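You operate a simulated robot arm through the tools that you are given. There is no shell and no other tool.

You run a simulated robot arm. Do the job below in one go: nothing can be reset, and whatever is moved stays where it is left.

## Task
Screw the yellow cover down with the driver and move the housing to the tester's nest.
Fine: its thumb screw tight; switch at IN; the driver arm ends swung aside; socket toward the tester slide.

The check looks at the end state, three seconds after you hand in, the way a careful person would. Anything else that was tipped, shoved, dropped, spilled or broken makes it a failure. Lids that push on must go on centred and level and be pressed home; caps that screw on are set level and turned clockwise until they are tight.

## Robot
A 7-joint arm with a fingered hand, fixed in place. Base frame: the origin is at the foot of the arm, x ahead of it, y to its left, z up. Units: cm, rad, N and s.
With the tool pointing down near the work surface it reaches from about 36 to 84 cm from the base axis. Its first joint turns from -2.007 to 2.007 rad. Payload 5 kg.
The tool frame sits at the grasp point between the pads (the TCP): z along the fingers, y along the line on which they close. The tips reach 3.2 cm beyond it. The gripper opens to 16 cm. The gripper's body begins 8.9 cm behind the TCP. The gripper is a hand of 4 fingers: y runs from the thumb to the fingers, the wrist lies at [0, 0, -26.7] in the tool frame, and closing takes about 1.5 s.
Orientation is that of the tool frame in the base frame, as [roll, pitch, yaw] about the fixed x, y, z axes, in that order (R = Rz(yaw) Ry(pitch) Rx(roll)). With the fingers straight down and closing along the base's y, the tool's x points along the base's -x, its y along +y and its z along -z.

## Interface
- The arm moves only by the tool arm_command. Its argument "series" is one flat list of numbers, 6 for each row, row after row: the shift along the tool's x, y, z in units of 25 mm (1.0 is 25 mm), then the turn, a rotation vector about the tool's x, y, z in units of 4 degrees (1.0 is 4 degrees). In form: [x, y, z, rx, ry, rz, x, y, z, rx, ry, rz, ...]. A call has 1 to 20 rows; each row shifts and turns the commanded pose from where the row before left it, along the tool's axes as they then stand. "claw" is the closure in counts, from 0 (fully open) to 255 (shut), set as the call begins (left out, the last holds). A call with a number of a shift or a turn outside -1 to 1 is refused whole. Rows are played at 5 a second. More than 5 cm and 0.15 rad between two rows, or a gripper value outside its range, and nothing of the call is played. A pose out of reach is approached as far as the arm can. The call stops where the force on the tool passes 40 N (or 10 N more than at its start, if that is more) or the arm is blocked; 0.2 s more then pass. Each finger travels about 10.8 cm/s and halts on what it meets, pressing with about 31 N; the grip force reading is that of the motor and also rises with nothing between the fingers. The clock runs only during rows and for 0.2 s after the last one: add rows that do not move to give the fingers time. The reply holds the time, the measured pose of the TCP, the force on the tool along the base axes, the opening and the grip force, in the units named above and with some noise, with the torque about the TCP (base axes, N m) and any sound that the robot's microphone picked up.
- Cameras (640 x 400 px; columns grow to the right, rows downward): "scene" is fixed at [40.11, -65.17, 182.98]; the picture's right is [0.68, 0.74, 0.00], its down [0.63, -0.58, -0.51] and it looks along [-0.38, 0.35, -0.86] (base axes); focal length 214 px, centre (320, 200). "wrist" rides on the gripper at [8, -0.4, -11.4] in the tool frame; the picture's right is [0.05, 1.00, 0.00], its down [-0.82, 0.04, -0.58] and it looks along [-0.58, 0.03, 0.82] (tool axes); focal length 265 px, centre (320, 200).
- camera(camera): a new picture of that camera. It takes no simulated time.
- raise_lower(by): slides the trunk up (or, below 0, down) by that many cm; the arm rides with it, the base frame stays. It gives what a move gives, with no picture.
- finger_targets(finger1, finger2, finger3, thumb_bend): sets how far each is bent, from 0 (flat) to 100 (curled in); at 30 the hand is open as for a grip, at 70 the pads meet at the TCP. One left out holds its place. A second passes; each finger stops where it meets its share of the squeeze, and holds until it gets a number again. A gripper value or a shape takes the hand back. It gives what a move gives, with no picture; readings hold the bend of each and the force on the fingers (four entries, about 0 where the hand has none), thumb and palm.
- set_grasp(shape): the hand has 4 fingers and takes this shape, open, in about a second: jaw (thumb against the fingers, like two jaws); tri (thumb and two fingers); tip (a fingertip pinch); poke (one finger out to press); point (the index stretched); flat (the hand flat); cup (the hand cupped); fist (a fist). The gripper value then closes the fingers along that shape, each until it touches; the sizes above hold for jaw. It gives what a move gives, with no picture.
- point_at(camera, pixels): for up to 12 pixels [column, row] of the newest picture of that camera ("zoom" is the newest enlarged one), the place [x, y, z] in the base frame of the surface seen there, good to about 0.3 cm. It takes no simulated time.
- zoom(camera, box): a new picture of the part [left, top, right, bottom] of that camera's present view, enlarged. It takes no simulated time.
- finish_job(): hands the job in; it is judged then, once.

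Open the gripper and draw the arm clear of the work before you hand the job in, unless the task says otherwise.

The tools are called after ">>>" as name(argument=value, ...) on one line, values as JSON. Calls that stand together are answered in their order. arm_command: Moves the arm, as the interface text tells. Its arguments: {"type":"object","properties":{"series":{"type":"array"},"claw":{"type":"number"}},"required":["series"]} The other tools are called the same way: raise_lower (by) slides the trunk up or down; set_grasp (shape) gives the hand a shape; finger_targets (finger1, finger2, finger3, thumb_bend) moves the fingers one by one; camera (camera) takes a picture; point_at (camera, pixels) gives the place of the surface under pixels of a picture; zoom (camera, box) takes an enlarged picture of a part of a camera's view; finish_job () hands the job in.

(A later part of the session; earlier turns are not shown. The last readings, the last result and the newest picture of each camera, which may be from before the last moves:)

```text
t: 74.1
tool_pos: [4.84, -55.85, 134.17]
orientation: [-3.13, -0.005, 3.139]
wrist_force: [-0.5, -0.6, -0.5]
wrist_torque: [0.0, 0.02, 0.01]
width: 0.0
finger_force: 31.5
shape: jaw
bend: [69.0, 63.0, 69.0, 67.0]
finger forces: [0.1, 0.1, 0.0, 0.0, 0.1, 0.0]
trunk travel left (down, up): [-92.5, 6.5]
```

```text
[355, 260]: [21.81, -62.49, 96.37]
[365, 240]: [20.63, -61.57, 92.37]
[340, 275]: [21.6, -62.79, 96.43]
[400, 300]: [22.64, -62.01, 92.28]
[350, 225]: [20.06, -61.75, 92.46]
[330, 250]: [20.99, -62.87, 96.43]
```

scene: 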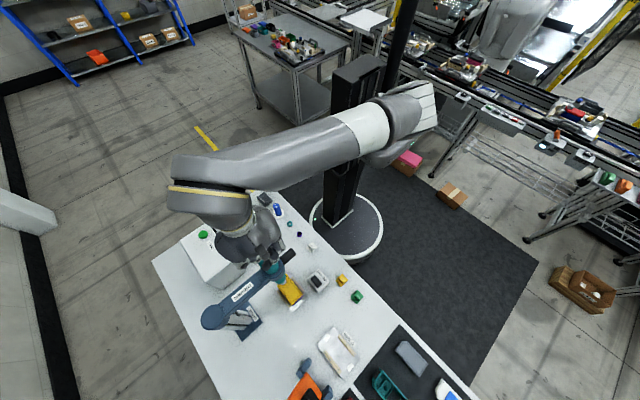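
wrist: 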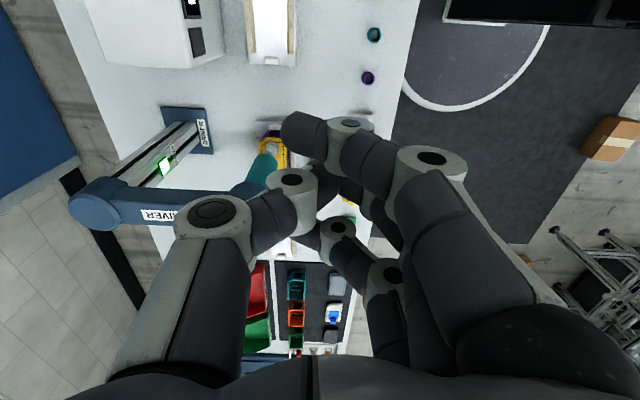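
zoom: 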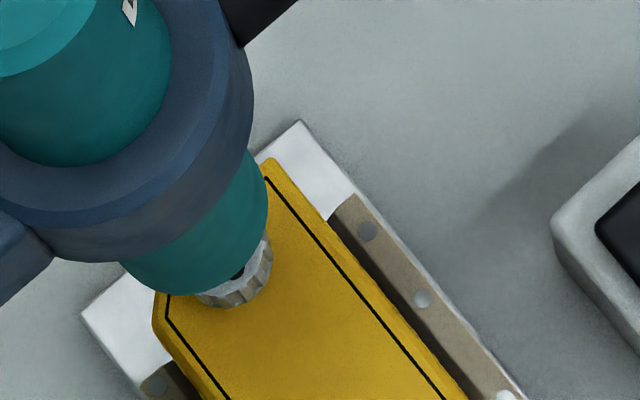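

The dot moved from the −x side to the +x side, and the lamp is green: the screw has been driven to torque. Next I swing the driver aside: I open to claw 100 and place the thumb on the −x side of the handle.

>>> arm_command(series=[-0.85, 0.3, 0, 0, 0, 0, -0.85, 0.3, 0, 0, 0, 0, -0.85, 0.3, 0, 0, 0, 0, -0.85, 0.3, 0, 0, 0, 0, 0, 0, 0.96, 0, 0, 0, 0, 0, 0.96, 0, 0, 0, 0, 0, 0.96, 0, 0, 0, 0, 0, 0.96, 0, 0, 0, 0, 0, 0.96, 0, 0, 0, 0, 0, 0.96, 0, 0, 0, 0, 0, 0.96, 0, 0, 0, 0, 0, 0, 0, 0, 0], claw=100)

>>> camera(camera="wrist")

>>> zoom(camera="scene", box=[220, 220, 320, 300])

```text
t: 76.7
tool_pos: [13.26, -53.01, 117.4]
orientation: [-3.13, -0.004, 3.141]
wrist_force: [0.8, -0.1, 0.5]
wrist_torque: [-0.02, -0.04, -0.03]
width: 9.72
finger_force: 0.1
shape: jaw
bend: [71.0, 71.0, 71.0, 69.0]
finger forces: [0.0, 0.1, 0.0, 0.0, 0.0, 0.1]
trunk travel left (down, up): [-92.5, 6.5]
```

```text
taken
```

wrist: 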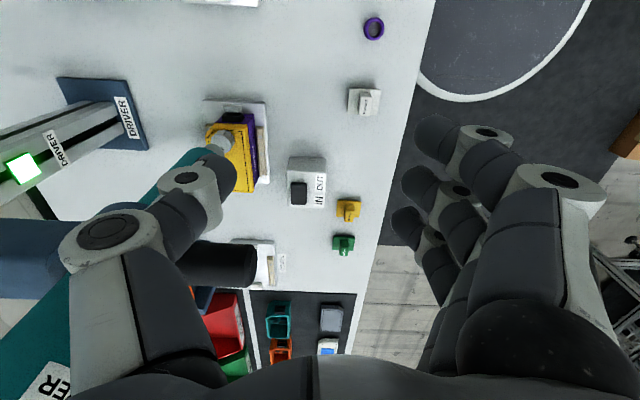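

```text
5.00 times, centred on (270, 260) of scene
```

zoom: 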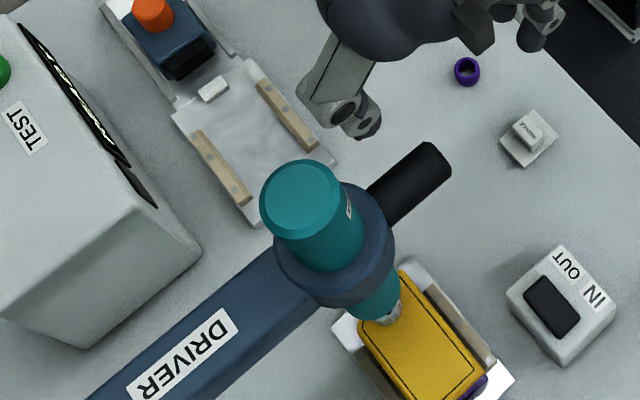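

The thumb (13.3,-58.6) is on the −x side of the handle. I sweep along the arc in +x, first down to about 60°.

>>> arm_command(series=[-0.445, 0.027, 0, 0, 0, 0, -0.445, 0.027, 0, 0, 0, 0, -0.445, 0.027, 0, 0, 0, 0, -0.444, 0.007, 0, 0, 0, 0, -0.444, 0.007, 0, 0, 0, 0, -0.444, 0.007, 0, 0, 0, 0, -0.444, 0.007, 0, 0, 0, 0, -0.44, -0.068, 0, 0, 0, 0, -0.44, -0.068, 0, 0, 0, 0, -0.44, -0.068, 0, 0, 0, 0, -0.44, -0.068, 0, 0, 0, 0, -0.425, -0.147, 0, 0, 0, 0, -0.425, -0.147, 0, 0, 0, 0, -0.425, -0.147, 0, 0, 0, 0, -0.425, -0.147, 0, 0, 0, 0])

>>> zoom(camera="scene", box=[190, 230, 350, 350])

```text
t: 79.9
tool_pos: [29.83, -54.8, 117.18]
orientation: [-3.131, -0.004, 3.139]
wrist_force: [-0.7, -0.5, -0.1]
wrist_torque: [-0.03, 0.04, -0.01]
width: 9.77
finger_force: 0.1
shape: jaw
bend: [71.0, 71.0, 71.0, 69.0]
finger forces: [0.0, 0.0, 0.0, 0.1, 0.0, 0.0]
trunk travel left (down, up): [-92.5, 6.5]
```

```text
3.33 times, centred on (270, 290) of scene
```

zoom: 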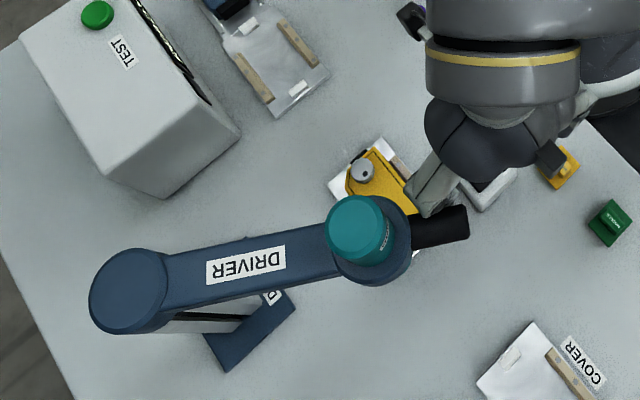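

The driver arm follows well (~60°). I continue to about 40°.

>>> arm_command(series=[-0.397, -0.22, 0, 0, 0, 0, -0.397, -0.22, 0, 0, 0, 0, -0.397, -0.22, 0, 0, 0, 0, -0.397, -0.22, 0, 0, 0, 0, -0.354, -0.289, 0, 0, 0, 0, -0.354, -0.289, 0, 0, 0, 0, -0.354, -0.289, 0, 0, 0, 0, -0.354, -0.289, 0, 0, 0, 0, 0, 0, 0, 0, 0, 0])

>>> zoom(camera="scene", box=[190, 230, 350, 350])

>>> camera(camera="wrist")

```text
t: 81.9
tool_pos: [36.9, -59.88, 117.53]
orientation: [-3.132, -0.005, 3.136]
wrist_force: [-13.0, 8.0, 2.2]
wrist_torque: [-0.08, -0.03, -0.84]
width: 9.58
finger_force: 0.1
shape: jaw
bend: [71.0, 71.0, 71.0, 71.0]
finger forces: [0.0, 0.0, 0.0, 0.0, 14.6, 0.1]
trunk travel left (down, up): [-92.5, 6.5]
```

```text
3.33 times, centred on (270, 290) of scene
```

zoom: 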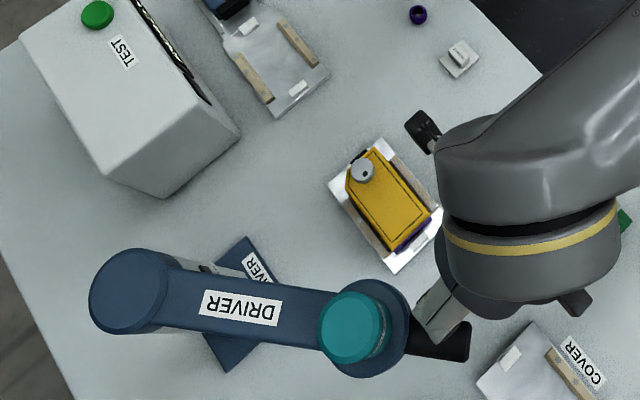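

```text
taken
```

wrist: 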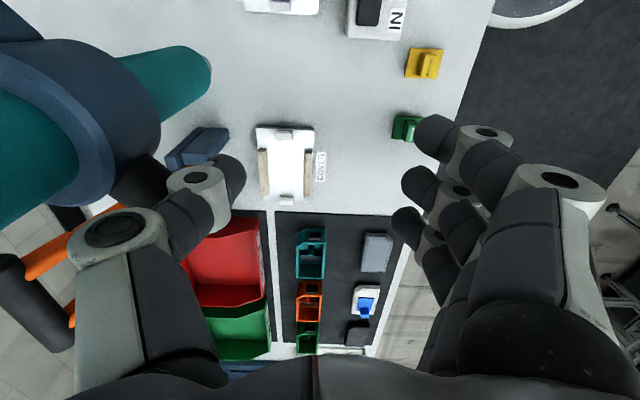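

The arm met its stop near 40° (about 15 N on the thumb), so the driver is fully aside. I back the thumb off, rise, and go look at the housing and tester nest from above.

>>> arm_command(series=[0.3, 0.2, 0, 0, 0, 0, 0.3, 0.2, 0, 0, 0, 0, 0.3, 0.3, 0, 0, 0, 0, 0.3, 0.3, -1, 0, 0, 0, 0, 0.3, -1, 0, 0, 0, 0.5, 0, -1, 0, 0, 0, 1, 0, -1, 0, 0, 0, 1, 0, -1, 0, 0, 0, 1, 0, 0, 0, 0, 0, 1, 0, 0, 0, 0, 0, 1, 0, 0, 0, 0, 0, 1, 0, 0, 0, 0, 0, 1, 0, 0, 0, 0, 0, 1, 0, 0, 0, 0, 0, 1, 0, 0, 0, 0, 0])

>>> camera(camera="wrist")

>>> camera(camera="scene")

```text
t: 85.1
tool_pos: [10.37, -56.45, 129.91]
orientation: [-3.129, -0.003, 3.139]
wrist_force: [0.2, 0.9, -0.3]
wrist_torque: [0.04, 0.0, 0.0]
width: 9.73
finger_force: 0.0
shape: jaw
bend: [71.0, 71.0, 71.0, 69.0]
finger forces: [0.0, 0.0, 0.0, 0.0, 0.0, 0.1]
trunk travel left (down, up): [-92.5, 6.5]
```

```text
taken
```

wrist: 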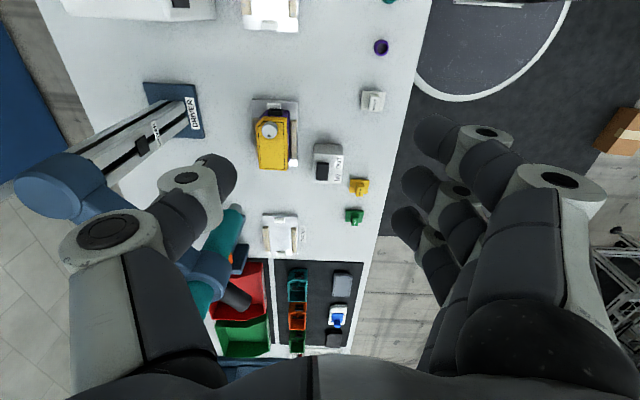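

```text
taken
```

scene: 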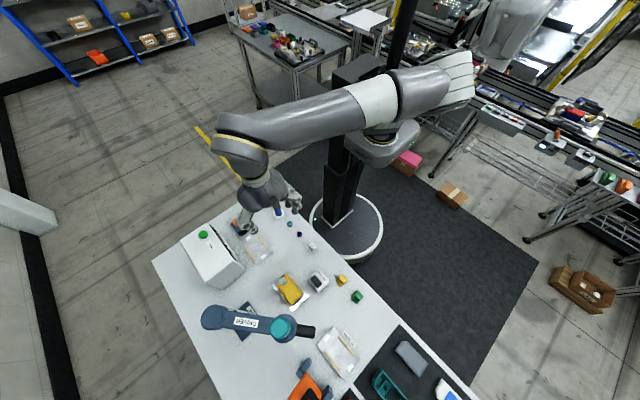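

The lamp went dark again once the arm swung aside, consistent with a torque-OK lamp that resets. I zoom in on the housing and screw now.

>>> zoom(camera="wrist", box=[240, 85, 310, 185])

>>> point_at(camera="zoom", pixels=[[255, 170], [250, 185], [275, 330], [190, 330], [350, 325], [365, 180], [410, 180], [185, 150], [330, 70], [300, 50], [395, 310], [290, 100]])

>>> zoom(camera="scene", box=[265, 260, 325, 315])

```text
4.00 times, centred on (275, 135) of wrist
```

zoom: 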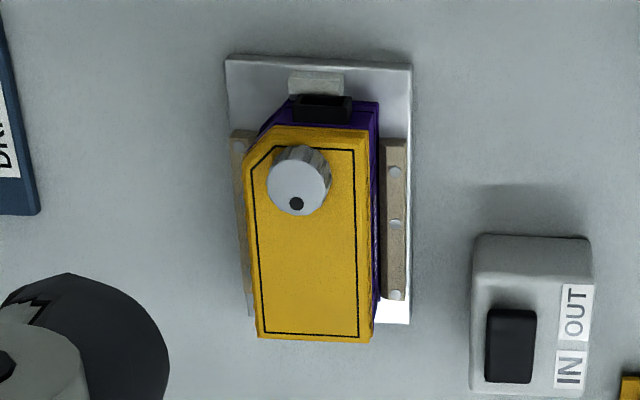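

```text
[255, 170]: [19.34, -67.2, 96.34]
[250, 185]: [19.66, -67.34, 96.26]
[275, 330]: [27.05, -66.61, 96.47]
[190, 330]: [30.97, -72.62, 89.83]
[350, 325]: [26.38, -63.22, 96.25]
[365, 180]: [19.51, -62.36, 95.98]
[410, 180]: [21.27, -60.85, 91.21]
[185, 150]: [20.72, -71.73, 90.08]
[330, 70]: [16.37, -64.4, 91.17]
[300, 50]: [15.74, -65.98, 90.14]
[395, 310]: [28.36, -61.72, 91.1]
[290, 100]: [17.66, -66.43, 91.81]
```

```text
7.27 times, centred on (295, 288) of scene
```

zoom: 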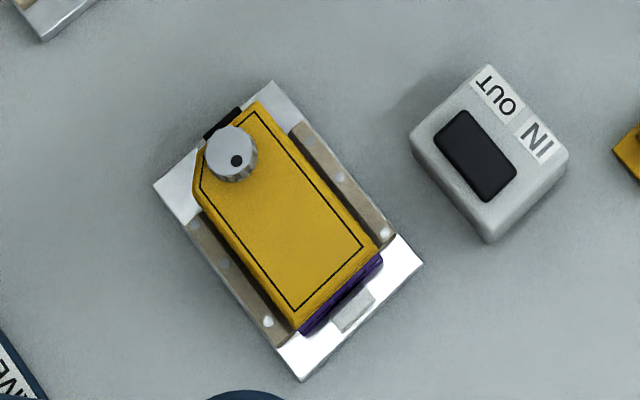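

The screw's dot is now on the +x side. The housing cover spans x 17.8–27.7, y −67.65 to −62.5, aligned with the base axes, nest plate centre ≈(22.6,−65.15). Now I zoom on the tester nest and its surroundings.

>>> zoom(camera="scene", box=[225, 210, 285, 270])

>>> point_at(camera="zoom", pixels=[[340, 170], [290, 260], [400, 230], [300, 180], [390, 315], [320, 250], [220, 100], [200, 150], [250, 185], [150, 280], [260, 350], [100, 250]])

>>> zoom(camera="wrist", box=[150, 0, 310, 80])

```text
6.67 times, centred on (255, 240) of scene
```

zoom: 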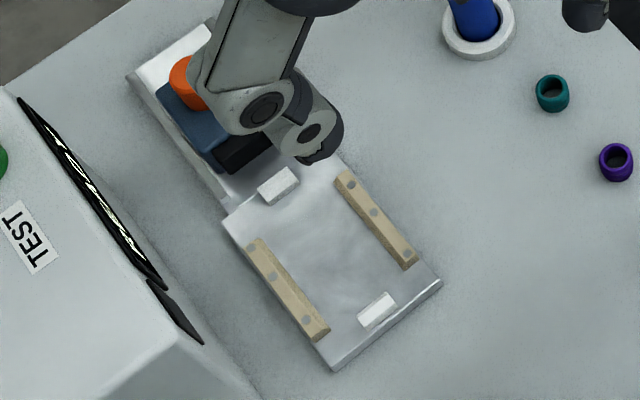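

```text
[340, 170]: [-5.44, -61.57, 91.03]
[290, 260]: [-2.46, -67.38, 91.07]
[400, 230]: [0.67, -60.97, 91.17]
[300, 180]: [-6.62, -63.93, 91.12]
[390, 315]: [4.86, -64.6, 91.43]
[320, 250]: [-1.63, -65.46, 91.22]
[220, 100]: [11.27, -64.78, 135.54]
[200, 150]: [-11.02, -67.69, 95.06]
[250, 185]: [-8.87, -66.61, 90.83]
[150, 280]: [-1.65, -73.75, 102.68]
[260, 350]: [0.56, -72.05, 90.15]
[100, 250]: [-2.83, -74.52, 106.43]
```

```text
4.00 times, centred on (230, 40) of wrist
```

zoom: 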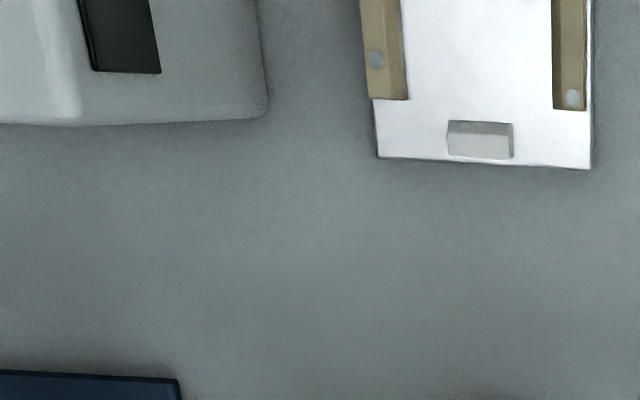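

The tester nest plate spans x −8.3…5.1, y −69.3…−60.9, so the housing must shift by about (−24.25,+0.1). The switch and tester box are close to the grip path, so I measure the hand's own bulges at this opening.

>>> point_at(camera="wrist", pixels=[[425, 130], [445, 145], [468, 150], [487, 132], [500, 165], [530, 160], [560, 180], [605, 200], [590, 260], [230, 170], [190, 180], [165, 175]])

>>> point_at(camera="wrist", pixels=[[110, 232], [65, 240], [75, 330], [600, 185], [400, 215], [405, 175], [460, 190], [430, 235], [195, 225], [150, 270], [470, 210]])

```text
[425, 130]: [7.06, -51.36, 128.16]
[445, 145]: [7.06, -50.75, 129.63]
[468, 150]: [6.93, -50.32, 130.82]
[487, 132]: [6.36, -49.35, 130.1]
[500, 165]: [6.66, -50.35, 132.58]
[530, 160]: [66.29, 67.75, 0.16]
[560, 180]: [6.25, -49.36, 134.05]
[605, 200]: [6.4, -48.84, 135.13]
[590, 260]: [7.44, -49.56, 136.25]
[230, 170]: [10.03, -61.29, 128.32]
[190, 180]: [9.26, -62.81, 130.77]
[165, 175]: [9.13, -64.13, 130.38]
```

```text
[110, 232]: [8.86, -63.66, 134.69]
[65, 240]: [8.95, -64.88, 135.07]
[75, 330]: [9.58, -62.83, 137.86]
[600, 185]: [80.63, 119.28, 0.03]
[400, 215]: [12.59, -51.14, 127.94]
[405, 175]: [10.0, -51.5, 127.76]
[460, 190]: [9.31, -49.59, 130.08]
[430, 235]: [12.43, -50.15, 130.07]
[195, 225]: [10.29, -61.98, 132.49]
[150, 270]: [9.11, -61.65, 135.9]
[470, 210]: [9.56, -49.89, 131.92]
```

At this opening the knuckles bulge to about ±7–8 cm, so I'll open only to 7.5 cm (claw 135) and grasp slightly toward −x at (21.2,−65.1), with the thumb on −y. I move above the housing to z≈112.

>>> arm_command(series=[-0.866, -0.69, 0, -0.18, 0, 0, -0.866, -0.69, 0, 0, 0, 0, -0.866, -0.69, 0, 0, 0, 0, -0.866, -0.69, 0, 0, 0, 0, -0.866, -0.69, 0, 0, 0, 0, 0, 0, 1, 0, 0, 0, 0, 0, 1, 0, 0, 0, 0, 0, 1, 0, 0, 0, 0, 0, 1, 0, 0, 0, 0, 0, 1, 0, 0, 0, 0, 0, 1, 0, 0, 0, 0, 0, 1, 0, 0, 0, 0, 0, 0, 0, 0, 0], claw=135)

>>> camera(camera="wrist")

>>> zoom(camera="scene", box=[240, 230, 360, 320])

```text
t: 87.9
tool_pos: [21.24, -64.91, 112.55]
orientation: [3.14, -0.002, 3.14]
wrist_force: [-0.1, 0.0, -0.6]
wrist_torque: [-0.02, 0.02, 0.03]
width: 7.6
finger_force: 0.1
shape: jaw
bend: [73.0, 73.0, 73.0, 70.0]
finger forces: [0.0, 0.0, 0.1, 0.0, 0.0, 0.1]
trunk travel left (down, up): [-92.5, 6.5]
```

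```text
taken
```

wrist: 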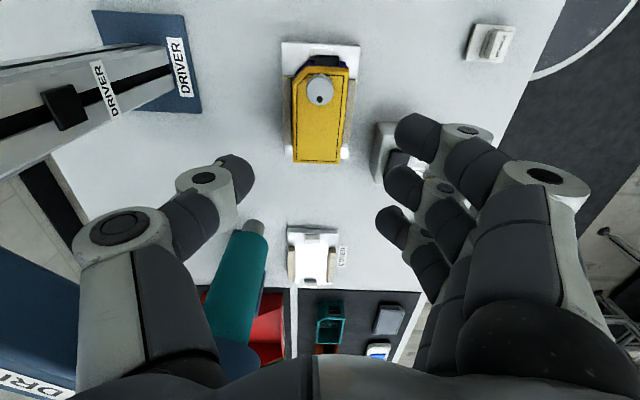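

```text
4.44 times, centred on (300, 275) of scene
```

zoom: 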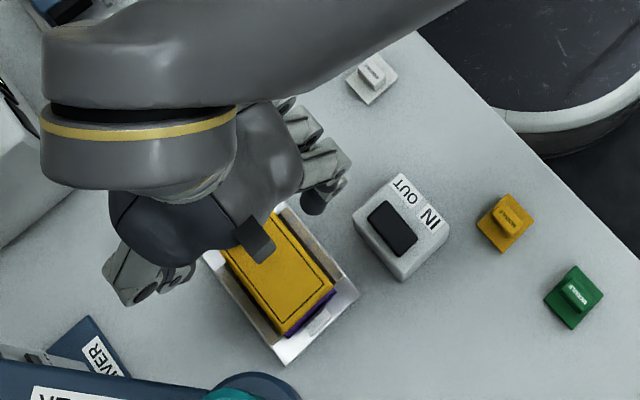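

I measure tip and bulge positions at this opening, relative to TCP (21.24,−64.91,112.55).

>>> point_at(camera="wrist", pixels=[[245, 165], [235, 185], [215, 165], [180, 180], [80, 235], [100, 225], [400, 125], [385, 180], [378, 215], [490, 130], [440, 160], [590, 200]])

>>> point_at(camera="wrist", pixels=[[470, 130], [480, 150], [450, 190], [425, 230], [410, 240], [300, 155], [340, 155], [345, 80], [375, 170], [385, 135]])

```text
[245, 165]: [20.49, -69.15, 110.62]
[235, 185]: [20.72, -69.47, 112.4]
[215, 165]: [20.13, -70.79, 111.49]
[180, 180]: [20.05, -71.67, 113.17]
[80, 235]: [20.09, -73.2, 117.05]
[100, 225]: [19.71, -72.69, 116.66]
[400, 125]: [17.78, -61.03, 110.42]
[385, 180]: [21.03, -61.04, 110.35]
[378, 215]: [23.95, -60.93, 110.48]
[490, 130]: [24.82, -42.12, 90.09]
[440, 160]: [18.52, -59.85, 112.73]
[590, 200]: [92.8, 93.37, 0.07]
```

```text
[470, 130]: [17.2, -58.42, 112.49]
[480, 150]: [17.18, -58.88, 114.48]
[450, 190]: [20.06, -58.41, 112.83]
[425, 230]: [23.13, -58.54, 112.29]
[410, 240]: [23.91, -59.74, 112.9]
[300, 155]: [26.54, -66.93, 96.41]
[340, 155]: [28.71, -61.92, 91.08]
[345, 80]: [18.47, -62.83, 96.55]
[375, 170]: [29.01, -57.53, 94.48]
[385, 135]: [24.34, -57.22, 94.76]
```

Tips straddle the housing centre well (midpoint y≈−65.09). To give more room to the switch I narrow to claw 150, shift −0.4 cm in x, and descend to z≈100 for a check.

>>> arm_command(series=[0.16, 0, 0, 0, 0, 0, 0, 0, 0, 0, 0, 0, 0, 0, 1, 0, 0, 0, 0, 0, 1, 0, 0, 0, 0, 0, 1, 0, 0, 0, 0, 0, 1, 0, 0, 0, 0, 0, 1, 0, 0, 0, 0, 0, 0, 0, 0, 0], claw=150)

>>> camera(camera="wrist")

>>> zoom(camera="scene", box=[250, 235, 350, 320])

>>> point_at(camera="wrist", pixels=[[255, 165], [245, 170], [395, 130], [385, 170], [380, 210], [460, 125], [440, 180], [420, 225], [320, 120], [190, 180], [90, 235], [335, 185]])

```text
t: 89.7
tool_pos: [20.82, -64.9, 100.06]
orientation: [3.14, -0.005, 3.141]
wrist_force: [0.2, 0.7, -0.2]
wrist_torque: [0.03, 0.01, -0.01]
width: 6.64
finger_force: 0.0
shape: jaw
bend: [73.0, 73.0, 73.0, 70.0]
finger forces: [0.0, 0.1, 0.0, 0.0, 0.1, 0.0]
trunk travel left (down, up): [-92.5, 6.5]
```

```text
taken
```

wrist: 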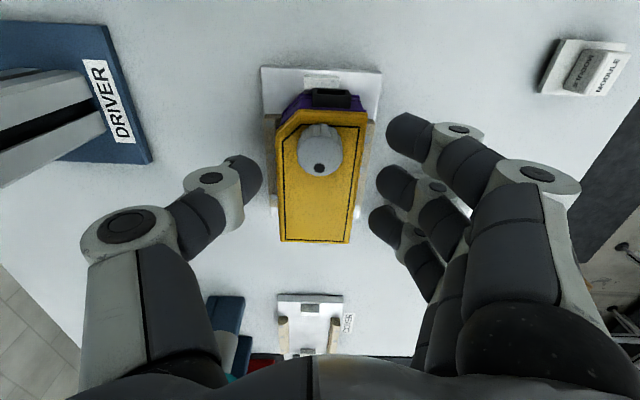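

```text
4.71 times, centred on (300, 278) of scene
```

zoom: 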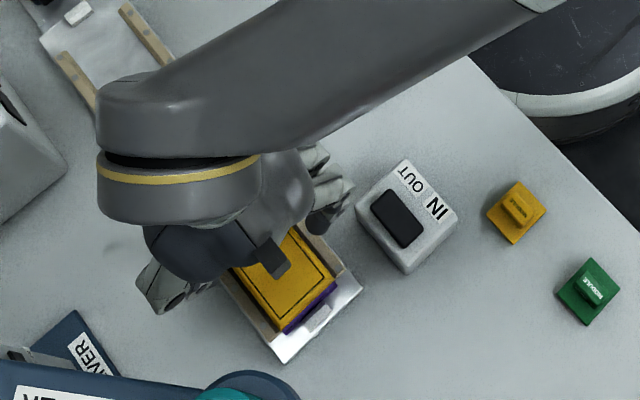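

```text
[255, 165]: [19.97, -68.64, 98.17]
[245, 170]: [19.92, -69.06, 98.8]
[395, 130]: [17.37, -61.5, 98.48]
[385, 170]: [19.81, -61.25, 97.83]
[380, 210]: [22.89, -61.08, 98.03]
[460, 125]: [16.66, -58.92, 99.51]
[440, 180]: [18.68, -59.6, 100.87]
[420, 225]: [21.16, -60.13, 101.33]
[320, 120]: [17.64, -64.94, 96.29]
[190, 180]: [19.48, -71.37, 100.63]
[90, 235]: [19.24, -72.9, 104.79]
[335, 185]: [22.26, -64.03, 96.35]
```

The thumb (y≈−68.6) and fingers (y≈−61.3) straddle the housing with ~1 cm each side. I descend to z≈96.4 slowly.

>>> arm_command(series=[0, 0, 0.3, 0, 0, 0, 0, 0, 0.3, 0, 0, 0, 0, 0, 0.3, 0, 0, 0, 0, 0, 0.3, 0, 0, 0, 0, 0, 0.26, 0, 0, 0, 0, 0, 0, 0, 0, 0])

>>> camera(camera="wrist")

>>> zoom(camera="scene", box=[270, 250, 350, 320])

```text
t: 91.1
tool_pos: [20.83, -64.9, 96.13]
orientation: [3.139, -0.004, 3.141]
wrist_force: [-0.4, 0.1, -0.6]
wrist_torque: [-0.01, -0.01, -0.01]
width: 6.65
finger_force: 0.1
shape: jaw
bend: [73.0, 73.0, 73.0, 70.0]
finger forces: [0.0, 0.0, 0.0, 0.1, 0.0, 0.1]
trunk travel left (down, up): [-92.5, 6.5]
```

```text
taken
```

wrist: 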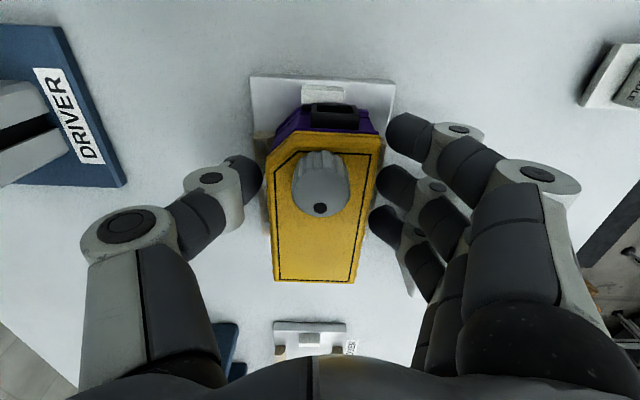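

```text
5.71 times, centred on (310, 285) of scene
```

zoom: 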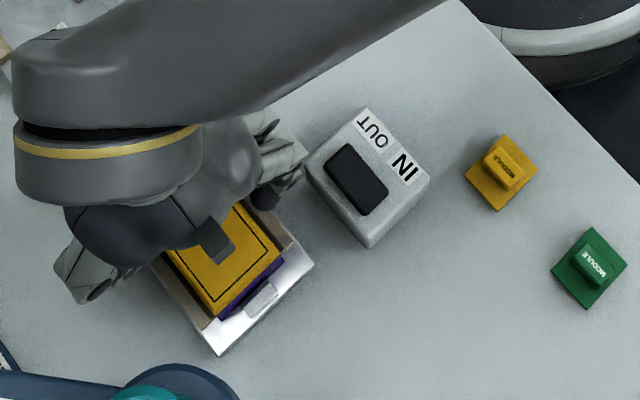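

No contact and well placed at z=96.1. I close the jaw on the housing.

>>> arm_command(series=[0, 0, 0, 0, 0, 0, 0, 0, 0, 0, 0, 0, 0, 0, 0, 0, 0, 0, 0, 0, 0, 0, 0, 0, 0, 0, 0, 0, 0, 0, 0, 0, 0, 0, 0, 0, 0, 0, 0, 0, 0, 0], claw=255)

>>> camera(camera="wrist")

```text
t: 92.7
tool_pos: [20.75, -64.94, 96.23]
orientation: [3.139, -0.006, 3.139]
wrist_force: [0.6, -0.1, -0.9]
wrist_torque: [0.01, 0.02, 0.01]
width: 4.77
finger_force: 31.3
shape: jaw
bend: [73.0, 73.0, 73.0, 70.0]
finger forces: [9.3, 9.3, 9.4, 0.0, 27.9, 0.0]
trunk travel left (down, up): [-92.5, 6.5]
```

```text
taken
```

wrist: 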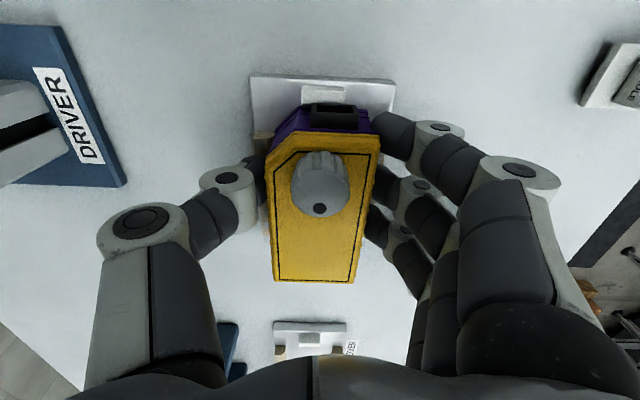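

All three fingers (9.3 N each) and the thumb (27.9 N) hold the housing. I lift slowly by 5 cm and check.

>>> arm_command(series=[0, 0, -0.2, 0, 0, 0, 0, 0, -0.3, 0, 0, 0, 0, 0, -0.4, 0, 0, 0, 0, 0, -0.5, 0, 0, 0, 0, 0, -0.6, 0, 0, 0, 0, 0, 0, 0, 0, 0])

>>> camera(camera="wrist")

>>> zoom(camera="scene", box=[240, 230, 350, 320])

```text
t: 94.1
tool_pos: [20.75, -64.95, 101.19]
orientation: [3.139, -0.004, 3.14]
wrist_force: [0.3, -0.2, -1.7]
wrist_torque: [0.01, 0.04, 0.0]
width: 4.78
finger_force: 31.3
shape: jaw
bend: [73.0, 73.0, 73.0, 70.0]
finger forces: [9.3, 9.3, 9.3, 0.0, 28.1, 0.0]
trunk travel left (down, up): [-92.5, 6.5]
```

```text
taken
```

wrist: 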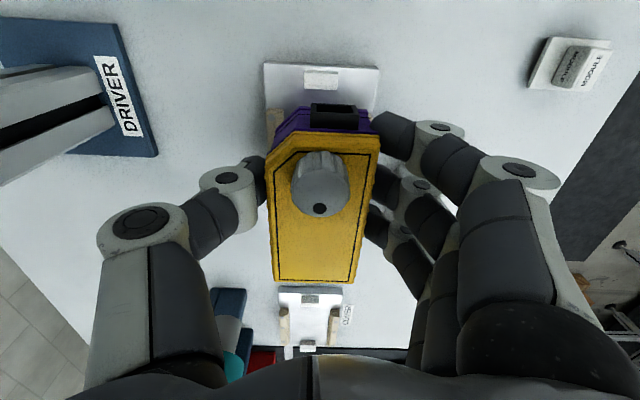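

```text
4.44 times, centred on (295, 275) of scene
```

zoom: 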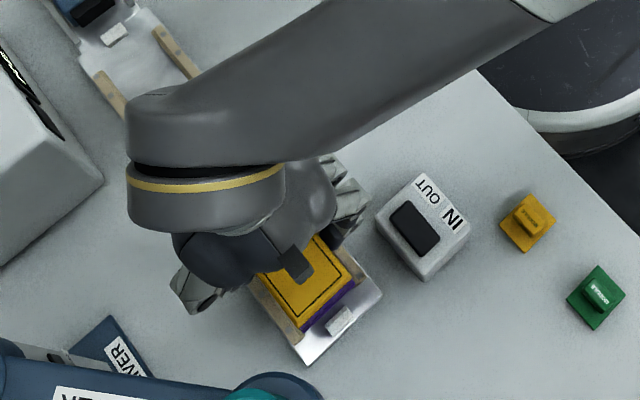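

The housing is held level and only ~1.5 N heavy. I measure the thumb's outer bulge in this grip to know the clearance to the tester box.

>>> point_at(camera="wrist", pixels=[[100, 235], [110, 215], [140, 220], [202, 180], [215, 175], [95, 300], [90, 360], [320, 120], [345, 160], [300, 160], [285, 270], [355, 270]])

>>> zoom(camera="scene", box=[170, 200, 280, 300])

>>> point_at(camera="zoom", pixels=[[230, 200], [250, 220], [270, 240], [290, 260], [310, 310], [270, 300], [250, 260], [210, 180], [330, 330], [355, 325], [345, 340], [300, 350]])

```text
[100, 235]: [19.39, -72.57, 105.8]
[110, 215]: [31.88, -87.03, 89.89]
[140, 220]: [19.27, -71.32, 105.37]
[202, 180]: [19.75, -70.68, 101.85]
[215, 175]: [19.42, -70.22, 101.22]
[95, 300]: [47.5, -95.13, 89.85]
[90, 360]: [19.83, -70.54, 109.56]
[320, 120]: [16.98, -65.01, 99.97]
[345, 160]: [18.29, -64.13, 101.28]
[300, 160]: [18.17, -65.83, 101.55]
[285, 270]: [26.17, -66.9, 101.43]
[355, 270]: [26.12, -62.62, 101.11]
```

```text
4.00 times, centred on (225, 250) of scene
```

zoom: 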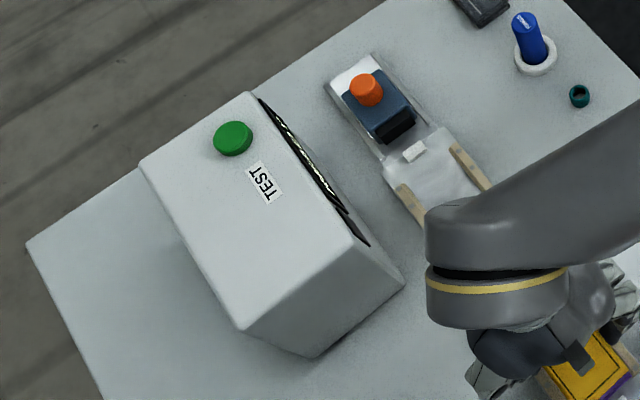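

```text
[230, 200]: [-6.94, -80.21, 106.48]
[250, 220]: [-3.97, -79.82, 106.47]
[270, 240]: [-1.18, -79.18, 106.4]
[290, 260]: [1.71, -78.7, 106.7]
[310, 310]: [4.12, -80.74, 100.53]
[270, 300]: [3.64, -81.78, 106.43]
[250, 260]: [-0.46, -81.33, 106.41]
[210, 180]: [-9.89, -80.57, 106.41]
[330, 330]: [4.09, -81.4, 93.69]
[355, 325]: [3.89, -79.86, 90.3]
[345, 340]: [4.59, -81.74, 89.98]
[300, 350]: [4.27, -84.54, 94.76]
```

The thumb's outer bulge would be at y≈−72.6 over the tester nest while the box face is at about y≈−73.7, so it fits with ~1 cm. I raise to z≈104 and carry the housing −24.25 cm in x.

>>> arm_command(series=[0, 0, -0.6, 0, 0, 0, 0, 0, -0.5, 0, 0, 0, 0.4, 0, 0, 0, 0, 0, 0.7, 0, 0, 0, 0, 0, 0.7, 0, 0, 0, 0, 0, 0.7, 0, 0, 0, 0, 0, 0.7, 0, 0, 0, 0, 0, 0.7, 0, 0, 0, 0, 0, 0.7, 0, 0, 0, 0, 0, 0.7, 0, 0, 0, 0, 0, 0.7, 0, 0, 0, 0, 0, 0.7, 0, 0, 0, 0, 0, 0.7, 0.02, 0, 0, 0, 0, 0.7, 0.02, 0, 0, 0, 0, 0.7, 0, 0, 0, 0, 0, 0.5, 0, 0, 0, 0, 0, 0.4, 0, 0, 0, 0, 0, 0, 0, 0, 0, 0, 0])

>>> camera(camera="wrist")

>>> zoom(camera="scene", box=[200, 195, 300, 275])

```text
t: 97.9
tool_pos: [-3.34, -64.82, 104.17]
orientation: [3.139, -0.004, 3.141]
wrist_force: [0.2, -0.6, -2.0]
wrist_torque: [0.05, 0.03, -0.02]
width: 4.76
finger_force: 31.1
shape: jaw
bend: [73.0, 73.0, 73.0, 70.0]
finger forces: [9.3, 9.3, 9.3, 0.1, 27.9, 0.1]
trunk travel left (down, up): [-92.5, 6.5]
```

```text
taken
```

wrist: 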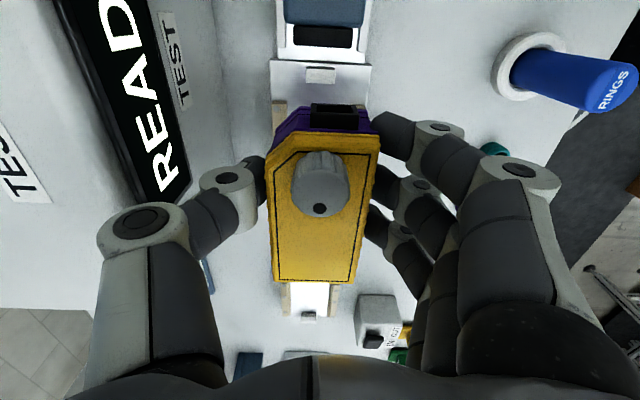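

```text
5.00 times, centred on (250, 235) of scene
```

zoom: 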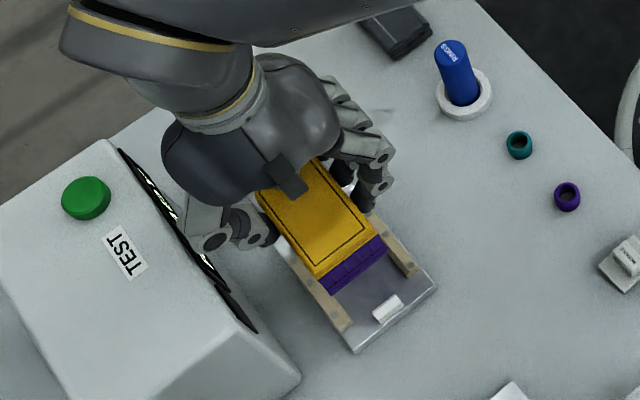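

I lower to the same height (z≈101.2) as my earlier picture over the work nest, so I can compare the nest features pixel by pixel.

>>> arm_command(series=[0, 0, 0.4, 0, 0, 0, 0, 0, 0.4, 0, 0, 0, 0, 0, 0.39, 0, 0, 0, 0, 0, 0, 0, 0, 0])

>>> camera(camera="wrist")

>>> zoom(camera="wrist", box=[240, 20, 400, 120])

>>> point_at(camera="zoom", pixels=[[320, 245], [290, 240], [355, 240], [150, 370], [470, 360], [340, 380], [300, 200], [200, 200], [440, 200]])

```text
t: 98.9
tool_pos: [-3.46, -64.79, 101.21]
orientation: [3.14, -0.006, 3.139]
wrist_force: [0.0, -0.4, -2.6]
wrist_torque: [0.01, 0.0, 0.0]
width: 4.79
finger_force: 31.2
shape: jaw
bend: [73.0, 73.0, 73.0, 70.0]
finger forces: [9.3, 9.3, 9.4, 0.0, 27.9, 0.0]
trunk travel left (down, up): [-92.5, 6.5]
```

```text
taken
```

wrist: 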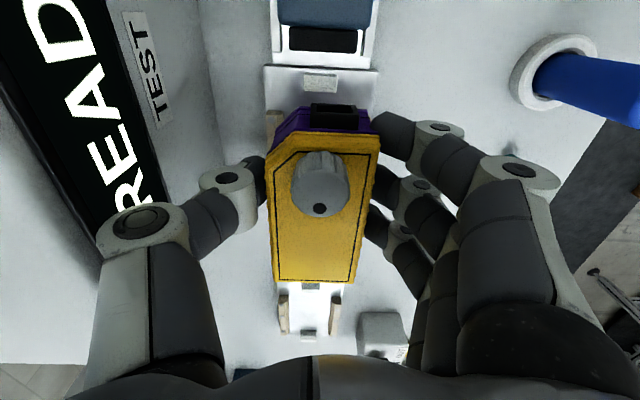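

```text
4.00 times, centred on (320, 70) of wrist
```

zoom: 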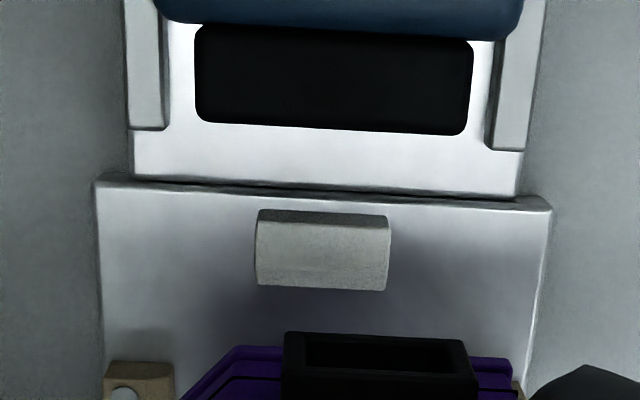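

```text
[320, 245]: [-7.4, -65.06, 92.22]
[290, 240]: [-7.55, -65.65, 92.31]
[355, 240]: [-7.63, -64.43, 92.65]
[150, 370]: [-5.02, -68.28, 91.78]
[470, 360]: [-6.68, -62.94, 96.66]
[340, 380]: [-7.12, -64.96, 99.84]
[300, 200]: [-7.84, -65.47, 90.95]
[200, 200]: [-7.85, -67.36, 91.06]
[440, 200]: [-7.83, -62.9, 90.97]
```

The features almost coincide with the earlier view (stop at (321,82) vs (322,79)), suggesting a small +x correction of ~0.1–0.2 cm. I measure the nests' corners again with matched zooms for a more exact offset.

>>> zoom(camera="scene", box=[268, 262, 316, 316])

>>> zoom(camera="scene", box=[232, 220, 280, 274])

>>> zoom(camera="wrist", box=[260, 270, 360, 350])

```text
7.41 times, centred on (292, 289) of scene
```

zoom: 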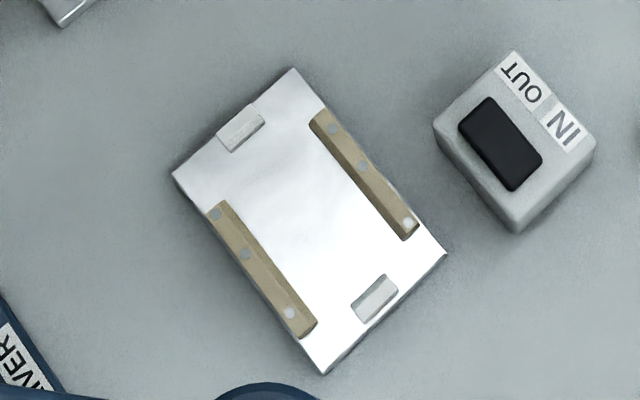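

```text
7.41 times, centred on (256, 247) of scene
```

zoom: 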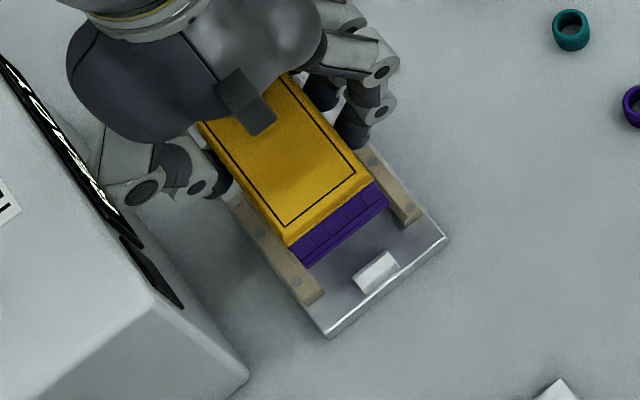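

```text
5.00 times, centred on (310, 310) of wrist
```

zoom: 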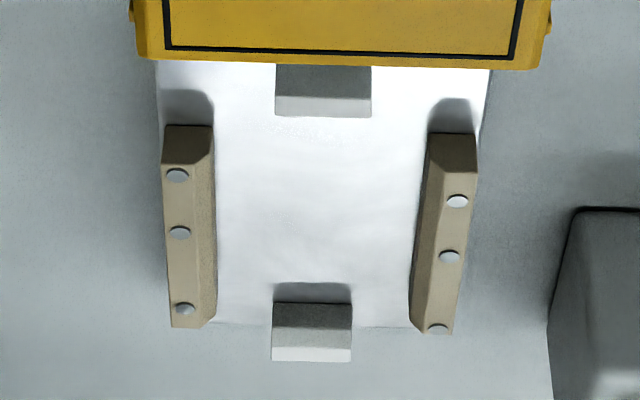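

The matched measurement gives a nest offset of (−24.0, 0.0), so I correct by (+0.23,−0.12) and lower to z≈98, just above seating, to check.

>>> arm_command(series=[-0.09, -0.05, 0, 0, 0, 0, 0, 0, 0, 0, 0, 0, 0, 0, 0.3, 0, 0, 0, 0, 0, 0.3, 0, 0, 0, 0, 0, 0.3, 0, 0, 0, 0, 0, 0.3, 0, 0, 0, 0, 0, 0, 0, 0, 0])

>>> camera(camera="wrist")

>>> zoom(camera="scene", box=[232, 220, 280, 274])

```text
t: 100.5
tool_pos: [-3.24, -65.02, 98.19]
orientation: [3.141, -0.005, 3.14]
wrist_force: [0.5, -1.4, -1.9]
wrist_torque: [-0.01, 0.03, 0.0]
width: 4.77
finger_force: 30.4
shape: jaw
bend: [73.0, 73.0, 73.0, 70.0]
finger forces: [9.2, 9.3, 9.4, 0.1, 28.0, 0.1]
trunk travel left (down, up): [-92.5, 6.5]
```

```text
taken
```

wrist: 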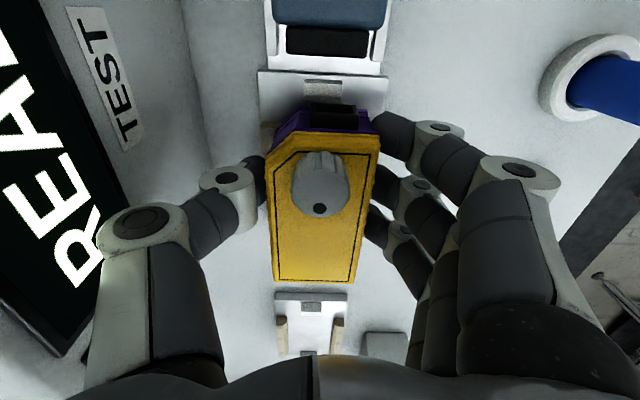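

```text
7.41 times, centred on (256, 247) of scene
```

zoom: 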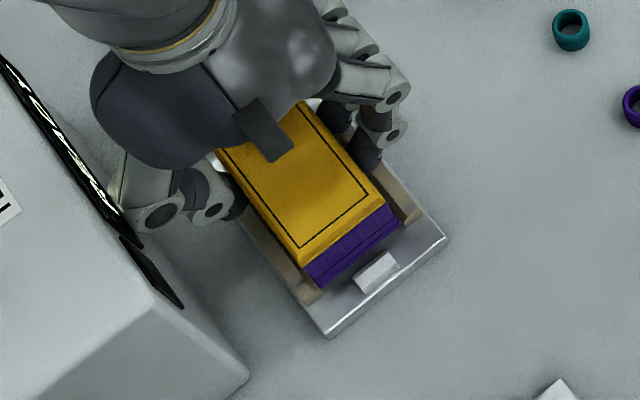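

Alignment looks good. I lower the last 2 cm in small steps, watching force.

>>> arm_command(series=[0, 0, 0.15, 0, 0, 0, 0, 0, 0.15, 0, 0, 0, 0, 0, 0.15, 0, 0, 0, 0, 0, 0.15, 0, 0, 0, 0, 0, 0.12, 0, 0, 0, 0, 0, 0, 0, 0, 0])

>>> camera(camera="wrist")

>>> zoom(camera="scene", box=[232, 220, 280, 274])

```text
t: 101.9
tool_pos: [-3.22, -65.02, 96.3]
orientation: [3.139, -0.007, 3.14]
wrist_force: [0.5, -0.2, -1.2]
wrist_torque: [-0.03, 0.03, 0.01]
width: 4.78
finger_force: 30.8
shape: jaw
bend: [73.0, 73.0, 73.0, 70.0]
finger forces: [9.4, 9.4, 9.3, 0.1, 27.9, 0.0]
trunk travel left (down, up): [-92.5, 6.5]
```

```text
taken
```

wrist: 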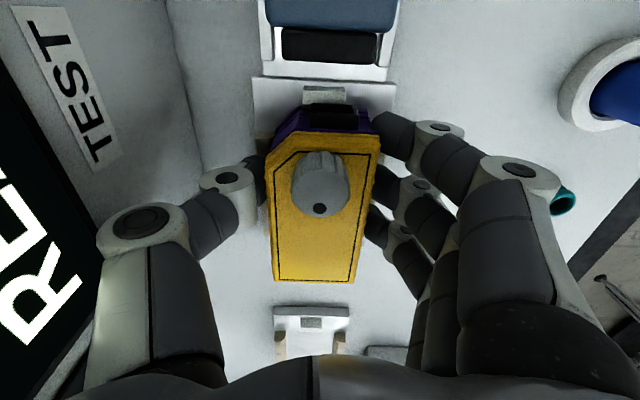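

```text
7.41 times, centred on (256, 247) of scene
```

zoom: 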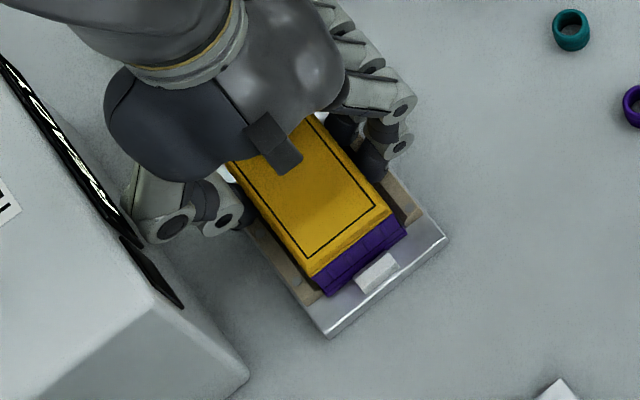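

At z=96.3 there is still no contact force. I lower a few more millimetres until the nest supports it.

>>> arm_command(series=[0, 0, 0.04, 0, 0, 0, 0, 0, 0.04, 0, 0, 0, 0, 0, 0, 0, 0, 0])

```text
t: 102.7
tool_pos: [-3.18, -65.0, 96.16]
orientation: [3.14, -0.005, -3.141]
wrist_force: [-0.6, 1.1, 2.1]
wrist_torque: [0.07, 0.01, 0.04]
width: 4.76
finger_force: 30.3
shape: jaw
bend: [73.0, 73.0, 73.0, 70.0]
finger forces: [9.5, 9.6, 9.6, 0.0, 28.3, 0.0]
trunk travel left (down, up): [-92.5, 6.5]
```

The force turned to +2.1 N at z=96.16, matching the seated height in the first nest. I press one more millimetre to be sure, then open slightly (claw 150).

>>> arm_command(series=[0, 0, 0.04, 0, 0, 0, 0, 0, 0, 0, 0, 0])

>>> zoom(camera="wrist", box=[240, 60, 400, 160])

```text
t: 103.3
tool_pos: [-3.19, -65.06, 96.16]
orientation: [-3.141, -0.005, 3.141]
wrist_force: [0.1, 0.9, 7.2]
wrist_torque: [0.11, -0.01, -0.01]
width: 4.79
finger_force: 30.8
shape: jaw
bend: [73.0, 73.0, 73.0, 70.0]
finger forces: [9.9, 10.1, 10.1, 0.2, 29.8, 0.0]
trunk travel left (down, up): [-92.5, 6.5]
```

```text
4.00 times, centred on (320, 110) of wrist
```

zoom: 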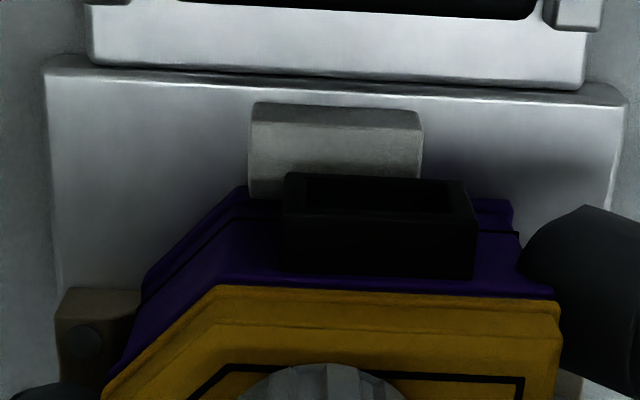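

It is firmly seated (7.2 N, height unchanged), with the socket facing the slide and the same stop/socket relation as in the first nest. I open a little (claw 158) to release without touching the tester box.

>>> arm_command(series=[0, 0, -0.04, 0, 0, 0, 0, 0, 0, 0, 0, 0, 0, 0, 0, 0, 0, 0, 0, 0, 0, 0, 0, 0, 0, 0, 0, 0, 0, 0], claw=158)

>>> camera(camera="wrist")

>>> zoom(camera="scene", box=[222, 210, 290, 275])

```text
t: 104.5
tool_pos: [-3.31, -64.89, 96.06]
orientation: [3.141, -0.005, 3.14]
wrist_force: [-0.4, 2.5, -1.6]
wrist_torque: [0.03, -0.03, 0.01]
width: 5.9
finger_force: 0.1
shape: jaw
bend: [73.0, 73.0, 73.0, 70.0]
finger forces: [0.0, 0.1, 0.0, 0.0, 3.6, 0.1]
trunk travel left (down, up): [-92.5, 6.5]
```

```text
taken
```

wrist: 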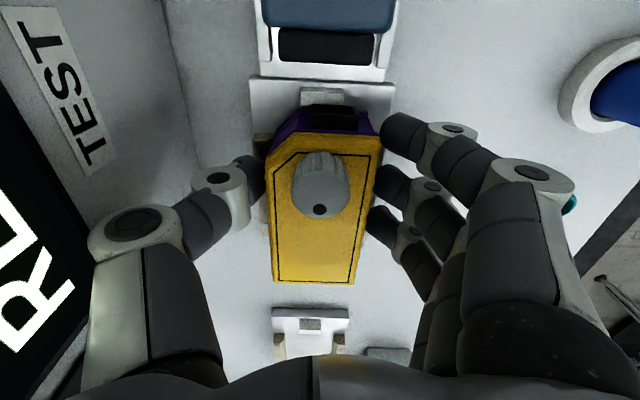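

```text
6.15 times, centred on (256, 242) of scene
```

zoom: 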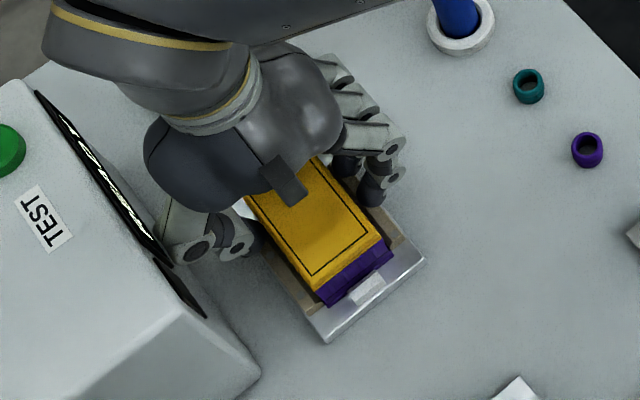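

The thumb reads 3.6 N with +2.5 N in y, so its back is just touching the tester box; the fingers are free. I close a little (claw 170) to come off the box while staying off the housing.

>>> arm_command(series=[0, 0, 0, 0, 0, 0, 0, 0, 0, 0, 0, 0, 0, 0, 0, 0, 0, 0], claw=170)

>>> zoom(camera="wrist", box=[180, 120, 460, 280])

```text
t: 105.3
tool_pos: [-3.3, -65.05, 96.15]
orientation: [3.14, -0.005, 3.139]
wrist_force: [0.7, -0.3, -0.4]
wrist_torque: [-0.04, -0.01, -0.03]
width: 5.37
finger_force: 0.0
shape: jaw
bend: [73.0, 73.0, 73.0, 70.0]
finger forces: [0.0, 0.0, 0.0, 0.0, 0.3, 0.0]
trunk travel left (down, up): [-92.5, 6.5]
```

```text
2.29 times, centred on (320, 200) of wrist
```

zoom: 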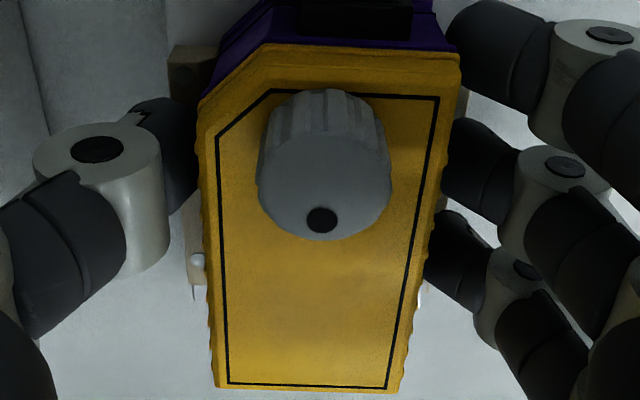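

All forces are near zero. I lift slowly by 1 cm to check that the housing stays put.

>>> arm_command(series=[0, 0, -0.1, 0, 0, 0, 0, 0, -0.1, 0, 0, 0, 0, 0, -0.1, 0, 0, 0, 0, 0, -0.1, 0, 0, 0])

>>> camera(camera="wrist")

>>> point_at(camera="wrist", pixels=[[300, 240], [340, 240], [320, 190], [330, 140]])

```text
t: 106.3
tool_pos: [-3.23, -65.03, 97.08]
orientation: [3.141, -0.005, 3.14]
wrist_force: [0.4, 0.0, -1.8]
wrist_torque: [0.01, 0.0, 0.0]
width: 5.35
finger_force: 0.0
shape: jaw
bend: [73.0, 73.0, 73.0, 70.0]
finger forces: [0.0, 0.1, 0.1, 0.0, 0.4, 0.0]
trunk travel left (down, up): [-92.5, 6.5]
```

```text
taken
```

wrist: 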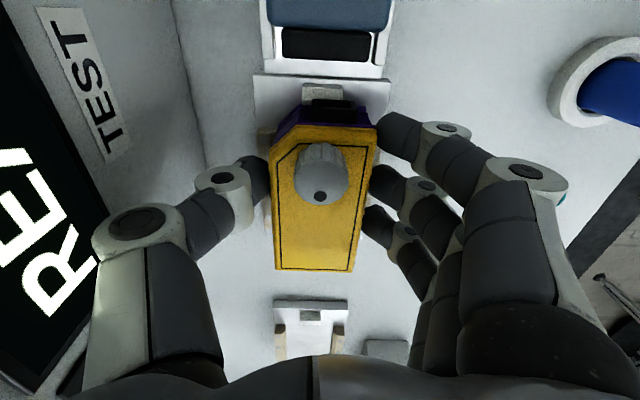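

```text
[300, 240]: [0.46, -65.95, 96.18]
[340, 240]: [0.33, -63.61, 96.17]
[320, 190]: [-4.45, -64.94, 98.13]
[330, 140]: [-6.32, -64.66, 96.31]
```

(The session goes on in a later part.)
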